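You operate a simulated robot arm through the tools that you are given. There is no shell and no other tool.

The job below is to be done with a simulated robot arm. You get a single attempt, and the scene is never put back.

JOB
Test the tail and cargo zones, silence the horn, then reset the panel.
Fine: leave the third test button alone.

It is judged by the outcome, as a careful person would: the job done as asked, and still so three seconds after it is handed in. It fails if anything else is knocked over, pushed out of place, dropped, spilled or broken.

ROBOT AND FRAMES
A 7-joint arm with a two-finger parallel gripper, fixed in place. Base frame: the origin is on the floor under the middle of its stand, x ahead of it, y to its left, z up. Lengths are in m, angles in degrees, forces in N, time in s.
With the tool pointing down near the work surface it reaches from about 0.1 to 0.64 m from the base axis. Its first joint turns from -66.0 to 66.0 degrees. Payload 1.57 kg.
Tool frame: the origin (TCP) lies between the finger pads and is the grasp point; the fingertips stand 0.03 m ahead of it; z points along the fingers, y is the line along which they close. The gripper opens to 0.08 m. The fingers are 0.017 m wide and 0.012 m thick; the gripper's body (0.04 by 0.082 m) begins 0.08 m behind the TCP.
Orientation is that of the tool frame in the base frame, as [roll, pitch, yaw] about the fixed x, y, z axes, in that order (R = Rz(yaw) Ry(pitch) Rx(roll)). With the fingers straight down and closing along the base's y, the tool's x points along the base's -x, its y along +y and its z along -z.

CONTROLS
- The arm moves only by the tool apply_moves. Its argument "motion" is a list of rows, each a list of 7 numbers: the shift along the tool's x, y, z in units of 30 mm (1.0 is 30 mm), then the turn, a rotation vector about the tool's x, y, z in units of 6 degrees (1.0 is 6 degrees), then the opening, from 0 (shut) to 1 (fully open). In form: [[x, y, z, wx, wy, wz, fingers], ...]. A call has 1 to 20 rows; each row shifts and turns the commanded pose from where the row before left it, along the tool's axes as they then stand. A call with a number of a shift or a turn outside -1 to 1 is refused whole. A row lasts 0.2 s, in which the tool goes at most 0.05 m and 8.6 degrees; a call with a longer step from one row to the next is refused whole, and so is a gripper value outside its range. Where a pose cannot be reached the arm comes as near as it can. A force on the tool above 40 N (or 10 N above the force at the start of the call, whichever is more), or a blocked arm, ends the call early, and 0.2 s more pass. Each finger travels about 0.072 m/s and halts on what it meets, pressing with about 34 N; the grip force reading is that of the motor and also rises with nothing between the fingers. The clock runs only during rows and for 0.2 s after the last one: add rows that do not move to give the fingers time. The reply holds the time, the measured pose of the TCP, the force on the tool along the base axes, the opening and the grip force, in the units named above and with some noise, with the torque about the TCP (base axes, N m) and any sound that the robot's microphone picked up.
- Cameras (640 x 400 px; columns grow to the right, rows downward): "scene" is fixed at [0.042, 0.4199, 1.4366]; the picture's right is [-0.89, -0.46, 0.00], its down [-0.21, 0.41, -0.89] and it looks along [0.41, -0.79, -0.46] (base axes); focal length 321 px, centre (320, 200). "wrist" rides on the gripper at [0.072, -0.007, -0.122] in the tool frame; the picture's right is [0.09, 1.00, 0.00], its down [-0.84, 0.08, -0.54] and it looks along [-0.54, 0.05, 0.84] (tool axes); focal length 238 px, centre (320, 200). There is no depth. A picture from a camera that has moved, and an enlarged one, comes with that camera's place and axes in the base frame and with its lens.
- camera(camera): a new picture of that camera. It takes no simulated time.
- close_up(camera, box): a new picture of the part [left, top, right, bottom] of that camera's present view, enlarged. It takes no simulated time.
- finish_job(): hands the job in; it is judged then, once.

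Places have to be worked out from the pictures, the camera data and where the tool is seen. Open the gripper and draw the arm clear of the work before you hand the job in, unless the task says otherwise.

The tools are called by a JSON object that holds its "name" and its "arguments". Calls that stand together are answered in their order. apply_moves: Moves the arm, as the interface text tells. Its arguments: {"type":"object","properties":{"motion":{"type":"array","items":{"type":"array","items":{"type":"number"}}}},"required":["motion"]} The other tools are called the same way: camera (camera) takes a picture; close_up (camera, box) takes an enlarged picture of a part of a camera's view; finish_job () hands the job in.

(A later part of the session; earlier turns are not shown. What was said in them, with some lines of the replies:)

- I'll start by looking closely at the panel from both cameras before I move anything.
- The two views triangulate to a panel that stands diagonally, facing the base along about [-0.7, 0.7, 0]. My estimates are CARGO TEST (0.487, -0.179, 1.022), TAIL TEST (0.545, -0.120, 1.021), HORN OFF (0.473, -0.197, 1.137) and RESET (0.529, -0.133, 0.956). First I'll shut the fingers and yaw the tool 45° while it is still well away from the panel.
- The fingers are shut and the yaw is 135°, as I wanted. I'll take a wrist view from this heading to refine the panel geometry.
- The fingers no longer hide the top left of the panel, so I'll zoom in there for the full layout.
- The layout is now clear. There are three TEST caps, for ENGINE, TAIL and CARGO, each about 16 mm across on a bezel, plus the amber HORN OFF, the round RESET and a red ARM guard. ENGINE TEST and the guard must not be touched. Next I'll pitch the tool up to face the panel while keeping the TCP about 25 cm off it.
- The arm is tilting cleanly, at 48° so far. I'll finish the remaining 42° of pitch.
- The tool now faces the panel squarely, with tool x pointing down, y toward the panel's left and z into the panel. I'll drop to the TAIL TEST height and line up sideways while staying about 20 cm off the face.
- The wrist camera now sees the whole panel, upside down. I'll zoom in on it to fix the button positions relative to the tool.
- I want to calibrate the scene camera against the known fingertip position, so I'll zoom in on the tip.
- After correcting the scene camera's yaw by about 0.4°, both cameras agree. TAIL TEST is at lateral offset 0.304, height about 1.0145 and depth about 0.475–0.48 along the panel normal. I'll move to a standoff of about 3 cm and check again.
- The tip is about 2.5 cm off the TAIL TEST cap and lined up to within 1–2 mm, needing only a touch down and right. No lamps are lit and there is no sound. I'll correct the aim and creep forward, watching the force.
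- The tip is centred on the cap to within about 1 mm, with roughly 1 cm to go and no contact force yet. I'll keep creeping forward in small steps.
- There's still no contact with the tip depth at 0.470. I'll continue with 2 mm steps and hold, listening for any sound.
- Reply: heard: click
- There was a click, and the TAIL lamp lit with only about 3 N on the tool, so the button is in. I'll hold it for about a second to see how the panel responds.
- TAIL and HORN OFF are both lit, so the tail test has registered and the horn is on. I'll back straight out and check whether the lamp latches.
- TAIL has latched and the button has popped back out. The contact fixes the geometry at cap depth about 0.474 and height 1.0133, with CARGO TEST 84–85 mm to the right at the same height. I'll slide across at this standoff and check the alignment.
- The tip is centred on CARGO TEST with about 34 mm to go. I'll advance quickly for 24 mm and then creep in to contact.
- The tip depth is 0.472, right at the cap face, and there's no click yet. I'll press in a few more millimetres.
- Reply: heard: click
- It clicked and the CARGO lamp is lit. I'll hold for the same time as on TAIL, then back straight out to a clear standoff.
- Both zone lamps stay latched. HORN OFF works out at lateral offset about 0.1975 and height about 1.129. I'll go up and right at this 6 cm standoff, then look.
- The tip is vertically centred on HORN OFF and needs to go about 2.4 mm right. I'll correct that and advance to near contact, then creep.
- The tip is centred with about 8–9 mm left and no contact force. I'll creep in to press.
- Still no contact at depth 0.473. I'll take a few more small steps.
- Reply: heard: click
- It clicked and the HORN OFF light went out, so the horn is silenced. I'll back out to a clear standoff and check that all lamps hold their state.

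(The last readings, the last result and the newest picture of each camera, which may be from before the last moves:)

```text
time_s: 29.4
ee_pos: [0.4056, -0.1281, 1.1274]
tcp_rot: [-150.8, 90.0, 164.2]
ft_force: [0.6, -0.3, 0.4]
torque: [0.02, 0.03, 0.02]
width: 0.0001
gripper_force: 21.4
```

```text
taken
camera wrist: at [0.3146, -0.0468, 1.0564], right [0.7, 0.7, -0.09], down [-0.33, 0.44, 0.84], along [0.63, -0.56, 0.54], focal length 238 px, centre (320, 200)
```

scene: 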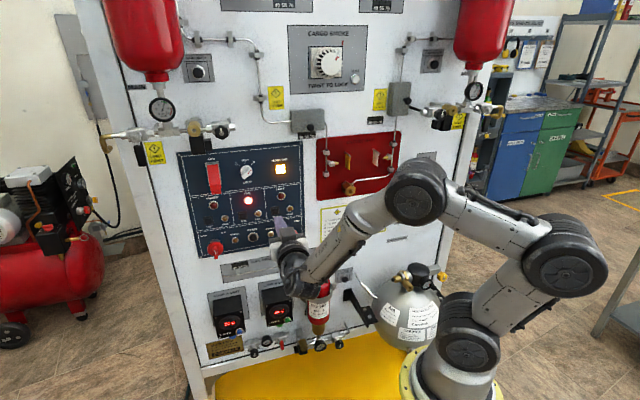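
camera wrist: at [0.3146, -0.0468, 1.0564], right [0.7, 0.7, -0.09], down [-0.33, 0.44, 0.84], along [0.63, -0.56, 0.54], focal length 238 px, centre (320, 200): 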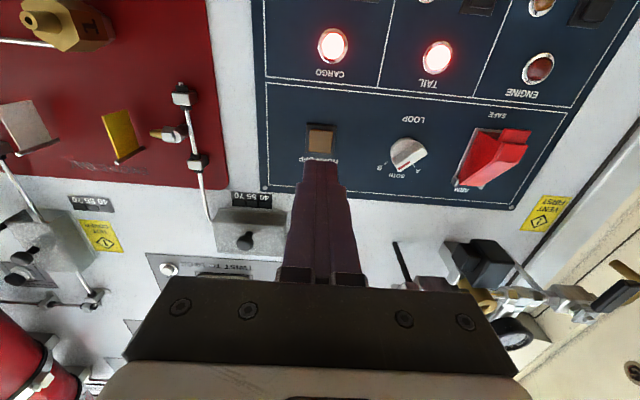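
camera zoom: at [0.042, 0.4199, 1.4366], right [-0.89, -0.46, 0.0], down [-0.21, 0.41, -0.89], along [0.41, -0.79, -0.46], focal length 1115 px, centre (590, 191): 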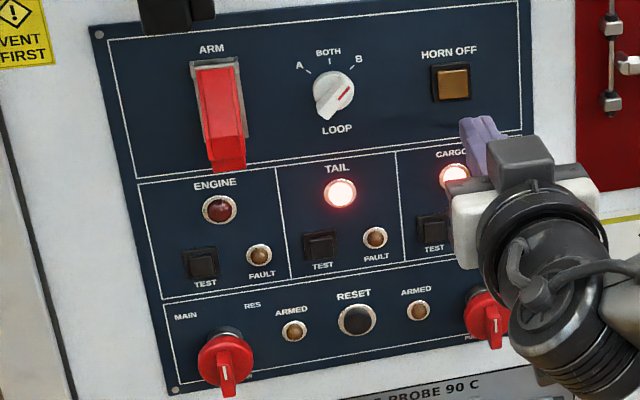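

HORN OFF is dark, TAIL and CARGO are still latched, and nothing else changed. RESET works out at lateral offset about 0.283 and height about 0.945. I'll move there diagonally at a standoff of about 6.5 cm, well clear of the red handle.

{"name": "apply_moves", "arguments": {"motion": [[0.869, 0.413, 0, 0, 0, 0, 0], [0.869, 0.413, 0, 0, 0, 0, 0], [0.869, 0.413, 0, 0, 0, 0, 0], [0.869, 0.413, 0, 0, 0, 0, 0], [0.869, 0.413, 0, 0, 0, 0, 0], [0.869, 0.413, 0, 0, 0, 0, 0], [0.869, 0.413, 0, 0, 0, 0, 0], [0, 0, 0, 0, 0, 0, 0], [0, 0, 0, 0, 0, 0, 0]]}}

{"name": "close_up", "arguments": {"camera": "wrist", "box": [220, 40, 420, 180]}}

{"name": "camera", "arguments": {"camera": "scene"}}

```text
time_s: 31.4
ee_pos: [0.4667, -0.0677, 0.9456]
tcp_rot: [-134.9, 90.0, -179.7]
ft_force: [0.9, -0.1, -0.4]
torque: [0.03, 0.0, 0.03]
width: 0.0001
gripper_force: 20.8
```

```text
2.86 times, centred on (320, 110) of wrist
camera zoom: at [0.3757, 0.0133, 0.8731], right [0.7, 0.7, -0.09], down [-0.33, 0.44, 0.84], along [0.63, -0.56, 0.54], focal length 681 px, centre (320, 457)
```

zoom: 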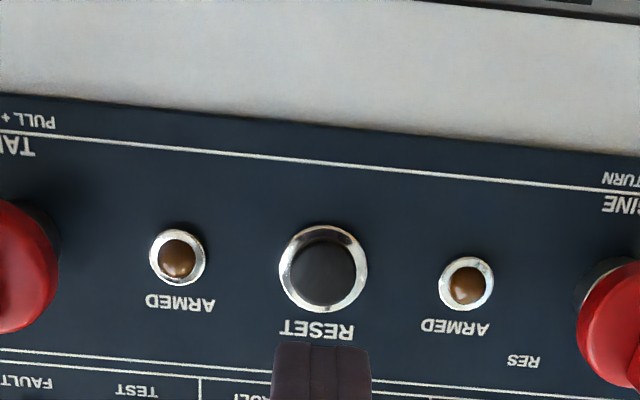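

```text
taken
```

scene: 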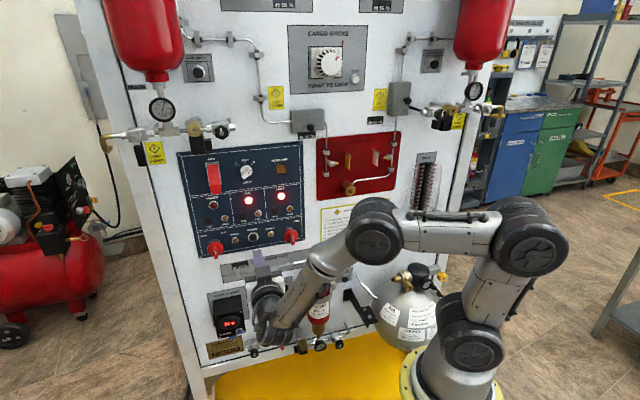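

RESET sits almost dead ahead and needs only about 3 mm down. I'll correct that and approach to roughly 2 cm.

{"name": "apply_moves", "arguments": {"motion": [[0.1, 0.02, 0.3, 0, 0, 0, 0], [0, 0, 0.4, 0, 0, 0, 0], [0, 0, 0.4, 0, 0, 0, 0], [0, 0, 0.3, 0, 0, 0, 0], [0, 0, 0, 0, 0, 0, 0], [0, 0, 0, 0, 0, 0, 0]]}}

{"name": "close_up", "arguments": {"camera": "wrist", "box": [260, 80, 380, 180]}}

{"name": "close_up", "arguments": {"camera": "scene", "box": [215, 205, 295, 265]}}

```text
time_s: 32.8
ee_pos: [0.4966, -0.096, 0.9427]
tcp_rot: [-89.9, 90.0, -134.9]
ft_force: [0.3, 0.1, 0.0]
torque: [0.03, 0.0, 0.0]
width: 0.0
gripper_force: 21.0
```

```text
4.00 times, centred on (320, 130) of wrist
camera zoom: at [0.4064, -0.0148, 0.8699], right [0.7, 0.7, -0.09], down [-0.33, 0.44, 0.84], along [0.63, -0.56, 0.54], focal length 953 px, centre (320, 480)
```

zoom: 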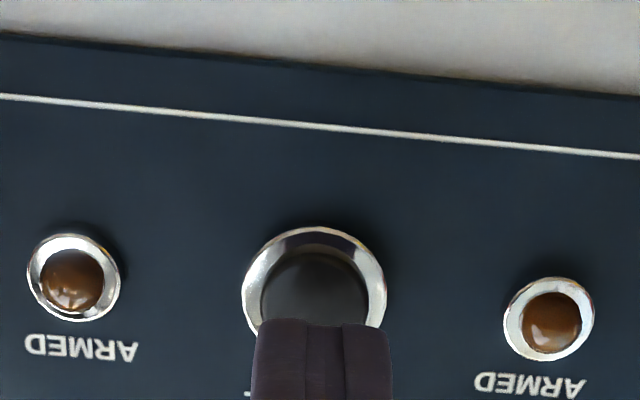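

```text
6.67 times, centred on (255, 235) of scene
camera zoom: at [0.042, 0.4199, 1.4366], right [-0.89, -0.46, 0.0], down [-0.21, 0.41, -0.89], along [0.41, -0.79, -0.46], focal length 2137 px, centre (753, -33)
```

zoom: 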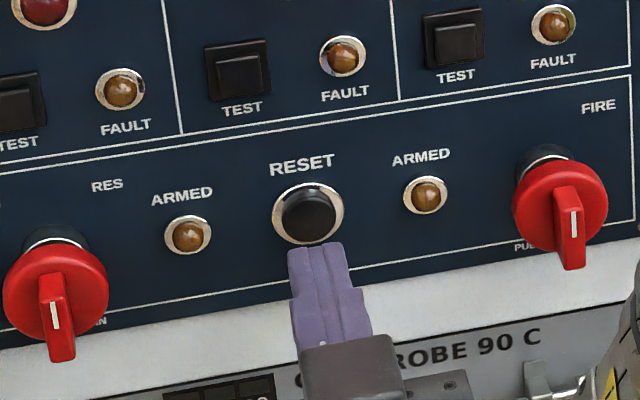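

The RESET cap clearly stands proud of its ring, and I'm within about 1.5 mm of centre. I'll trim the aim slightly and creep forward.

{"name": "apply_moves", "arguments": {"motion": [[0.04, -0.05, 0.2, 0, 0, 0, 0], [0, 0, 0.2, 0, 0, 0, 0], [0, 0, 0.1, 0, 0, 0, 0], [0, 0, 0.07, 0, 0, 0, 0], [0, 0, 0, 0, 0, 0, 0], [0, 0, 0, 0, 0, 0, 0]]}}

{"name": "close_up", "arguments": {"camera": "wrist", "box": [260, 80, 380, 180]}}

{"name": "close_up", "arguments": {"camera": "scene", "box": [215, 205, 295, 265]}}

```text
time_s: 34.2
ee_pos: [0.5091, -0.1089, 0.9418]
tcp_rot: [13.9, 90.0, -31.1]
ft_force: [-0.5, 0.0, -0.2]
torque: [0.01, -0.02, 0.0]
width: 0.0
gripper_force: 21.0
```

```text
4.00 times, centred on (320, 130) of wrist
camera zoom: at [0.4178, -0.0277, 0.8692], right [0.7, 0.7, -0.09], down [-0.33, 0.44, 0.84], along [0.63, -0.56, 0.54], focal length 953 px, centre (320, 480)
```

zoom: 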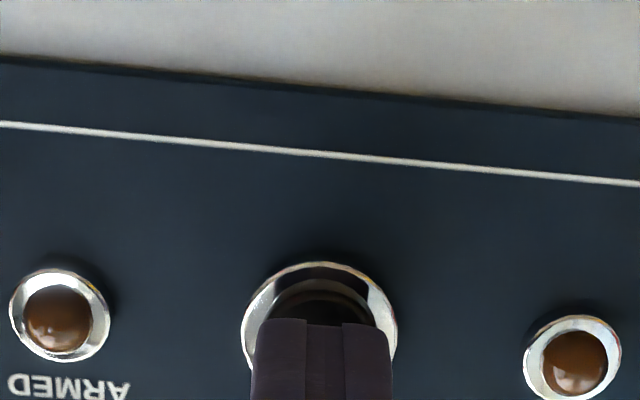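

```text
6.67 times, centred on (255, 235) of scene
camera zoom: at [0.042, 0.4199, 1.4366], right [-0.89, -0.46, 0.0], down [-0.21, 0.41, -0.89], along [0.41, -0.79, -0.46], focal length 2137 px, centre (753, -33)
```

zoom: 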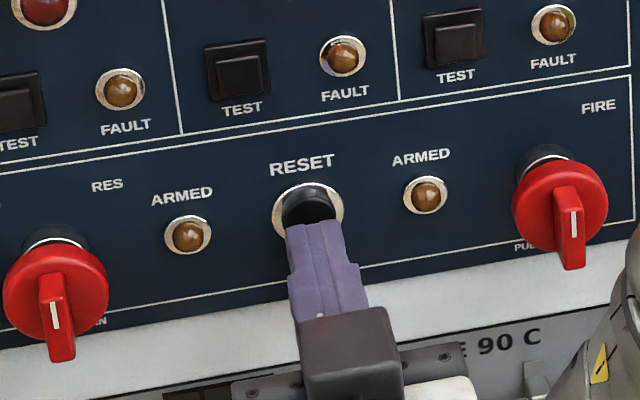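

The tip is centred on RESET and about 5 mm from the cap face, with no contact yet. I'll creep in to press.

{"name": "apply_moves", "arguments": {"motion": [[0, 0, 0.07, 0, 0, 0, 0], [0, 0, 0.07, 0, 0, 0, 0], [0, 0, 0.05, 0, 0, 0, 0], [0, 0, 0, 0, 0, 0, 0]]}}

{"name": "close_up", "arguments": {"camera": "scene", "box": [175, 145, 310, 260]}}

{"name": "close_up", "arguments": {"camera": "wrist", "box": [260, 80, 380, 180]}}

```text
time_s: 35.2
ee_pos: [0.5109, -0.1125, 0.9415]
tcp_rot: [178.8, 90.0, 133.9]
ft_force: [-0.1, 0.2, 0.1]
torque: [0.04, -0.01, 0.0]
width: 0.0002
gripper_force: 21.5
```

```text
3.48 times, centred on (242, 202) of scene
camera zoom: at [0.042, 0.4199, 1.4366], right [-0.89, -0.46, 0.0], down [-0.21, 0.41, -0.89], along [0.41, -0.79, -0.46], focal length 1115 px, centre (590, 191)
```

zoom: 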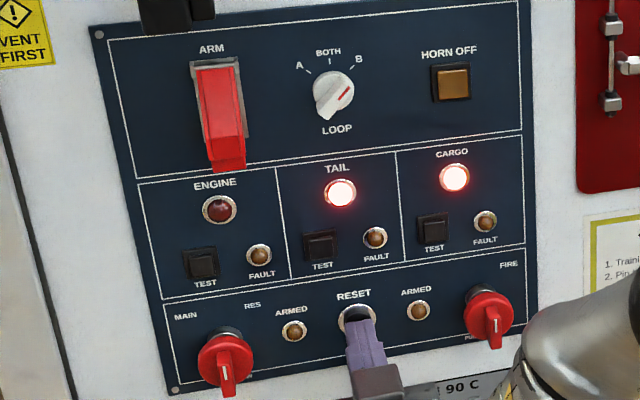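

```text
4.00 times, centred on (320, 130) of wrist
camera zoom: at [0.4216, -0.0315, 0.8696], right [0.7, 0.7, -0.09], down [-0.33, 0.44, 0.84], along [0.63, -0.56, 0.54], focal length 953 px, centre (320, 480)
```

zoom: 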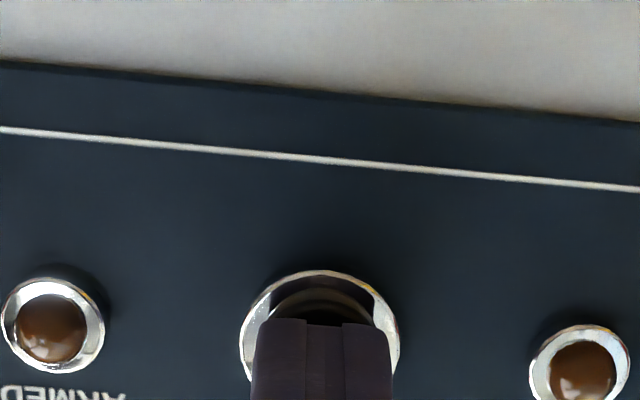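

No contact yet at depth 0.471. I'll push on in 2 mm steps until it clicks.

{"name": "apply_moves", "arguments": {"motion": [[0, 0, 0.06, 0, 0, 0, 0], [0, 0, 0.06, 0, 0, 0, 0], [0, 0, 0, 0, 0, 0, 0]]}}

{"name": "close_up", "arguments": {"camera": "scene", "box": [175, 145, 310, 260]}}

```text
time_s: 36.0
ee_pos: [0.5149, -0.1159, 0.9421]
tcp_rot: [99.4, 89.9, 54.4]
ft_force: [-2.7, 2.3, -0.3]
torque: [-0.02, -0.02, -0.02]
width: 0.0002
gripper_force: 21.2
heard: click
```

```text
3.48 times, centred on (242, 202) of scene
camera zoom: at [0.0419, 0.42, 1.4366], right [-0.89, -0.46, 0.0], down [-0.21, 0.41, -0.89], along [0.41, -0.79, -0.46], focal length 1115 px, centre (590, 191)
```

zoom: 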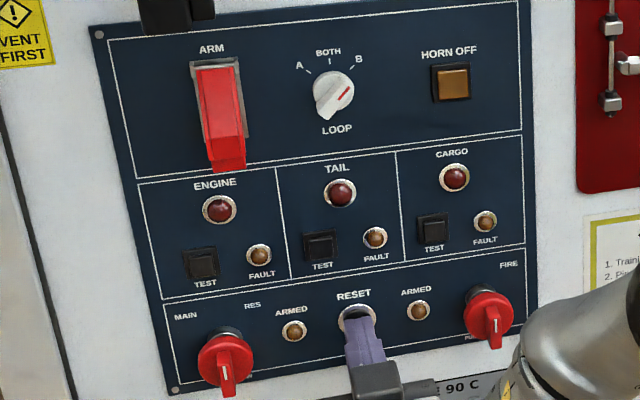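

RESET clicked, and the TAIL and CARGO lamps went out. I'll hold briefly, back well away from the panel, and open the gripper once clear.

{"name": "apply_moves", "arguments": {"motion": [[0, 0, 0, 0, 0, 0, 0], [0, 0, 0, 0, 0, 0, 0], [0, 0, -0.3, 0, 0, 0, 0], [0, 0, -0.6, 0, 0, 0, 0], [0, 0, -0.9, 0, 0, 0, 0], [0, 0, -0.9, 0, 0, 0, 0], [0, 0, -0.9, 0, 0, 0, 0], [0, 0, -0.9, 0, 0, 0, 0], [0, 0, -0.9, 0, 0, 0, 0], [0, 0, -0.5, 0, 0, 0, 0], [0, 0, 0, 0, 0, 0, 0]]}}

{"name": "camera", "arguments": {"camera": "scene"}}

{"name": "close_up", "arguments": {"camera": "scene", "box": [175, 145, 310, 260]}}

```text
time_s: 38.4
ee_pos: [0.388, 0.0117, 0.943]
tcp_rot: [-85.5, 89.9, -130.5]
ft_force: [0.0, -0.6, 0.0]
torque: [-0.03, -0.01, 0.02]
width: 0.0
gripper_force: 21.4
```

```text
taken
```

scene: 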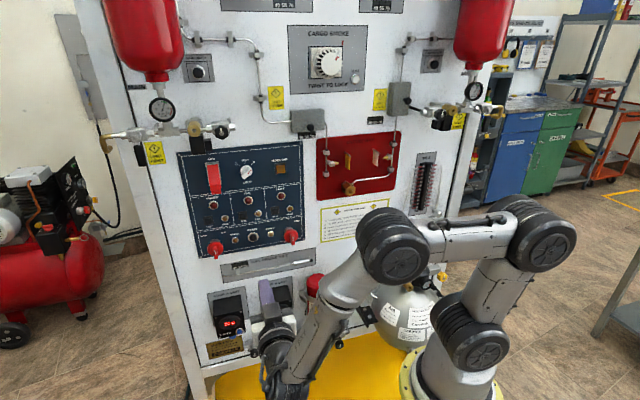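

```text
3.48 times, centred on (242, 202) of scene
camera zoom: at [0.042, 0.42, 1.4366], right [-0.89, -0.46, 0.0], down [-0.21, 0.41, -0.89], along [0.41, -0.79, -0.46], focal length 1115 px, centre (590, 191)
```

zoom: 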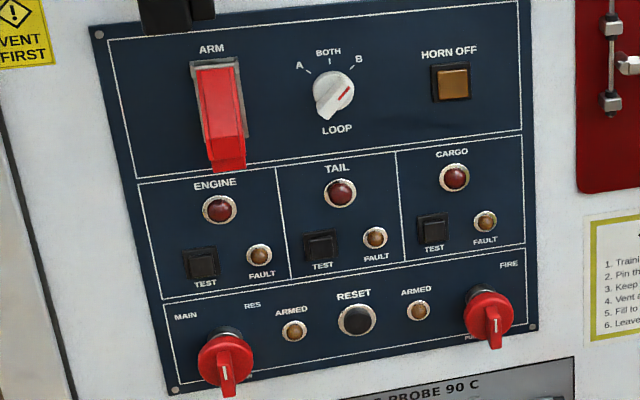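

The panel is back to rest with all lamps out, the ARM guard shut, the knob and handles where they were, and ENGINE TEST never touched. I'll open the gripper here, well clear, and draw back and up a little.

{"name": "apply_moves", "arguments": {"motion": [[-0.6, 0, -0.2, 0, 0, 0, 1], [-0.8, 0, -0.2, 0, 0, 0, 1], [-0.8, 0, -0.2, 0, 0, 0, 1], [-0.8, 0, -0.2, 0, 0, 0, 1], [-0.8, 0, -0.2, 0, 0, 0, 1], [-0.6, 0, -0.2, 0, 0, 0, 1], [0, 0, 0, 0, 0, 0, 1], [0, 0, 0, 0, 0, 0, 1], [0, 0, 0, 0, 0, 0, 1]]}}

{"name": "camera", "arguments": {"camera": "scene"}}

{"name": "camera", "arguments": {"camera": "wrist"}}

```text
time_s: 40.4
ee_pos: [0.3629, 0.0345, 1.0744]
tcp_rot: [-30.1, 89.9, -75.2]
ft_force: [0.5, -0.6, 0.3]
torque: [0.01, 0.0, -0.03]
width: 0.08
gripper_force: 0.1
```

```text
taken
```

scene: 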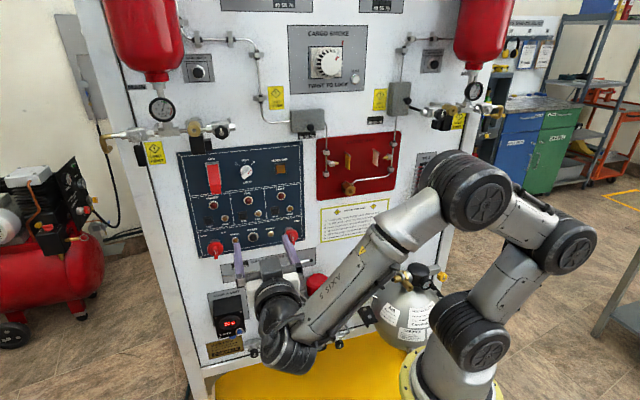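

```text
taken
camera wrist: at [0.2722, 0.1163, 1.0021], right [0.7, 0.7, -0.09], down [-0.33, 0.44, 0.84], along [0.63, -0.56, 0.54], focal length 238 px, centre (320, 200)
```

wrist: 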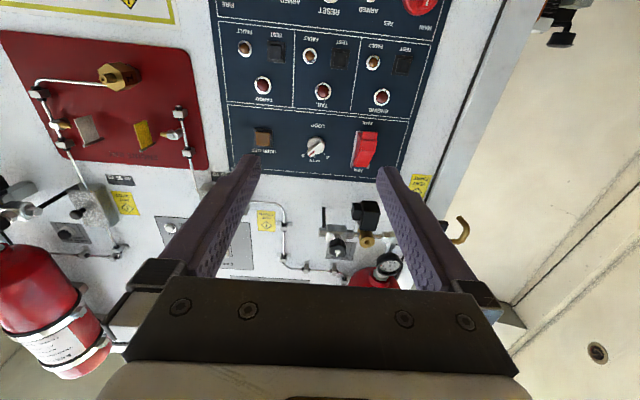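

The gripper is open and about 20 cm clear of the panel, all lamps are out, and nothing has been disturbed. The job is done, so I'm handing it in.

{"name": "finish_job", "arguments": {}}

```text
The job is handed in.
```

The panel job is done and handed in. I tested the tail and cargo zones, silenced the horn and reset the panel, in that order.

| Step | Button | What the panel did |
|---|---|---|
| 1 | TAIL TEST | Clicked. The TAIL lamp lit and latched, and the HORN OFF light came on. |
| 2 | CARGO TEST | Clicked. The CARGO lamp lit and latched. |
| 3 | HORN OFF | Clicked. The HORN OFF light went out; the two zone lamps stayed lit. |
| 4 | RESET | Clicked. The TAIL and CARGO lamps went out. |

- **Horn:** I judged the horn by the HORN OFF light, because the microphone picked up only the button clicks.
- **Left alone:** I did not touch the third test button (ENGINE). The ARM guard, loop knob and red handles are as they were.
- **At hand-in:** All panel lamps were out, the gripper was open and the arm was about 20 cm clear of the panel.
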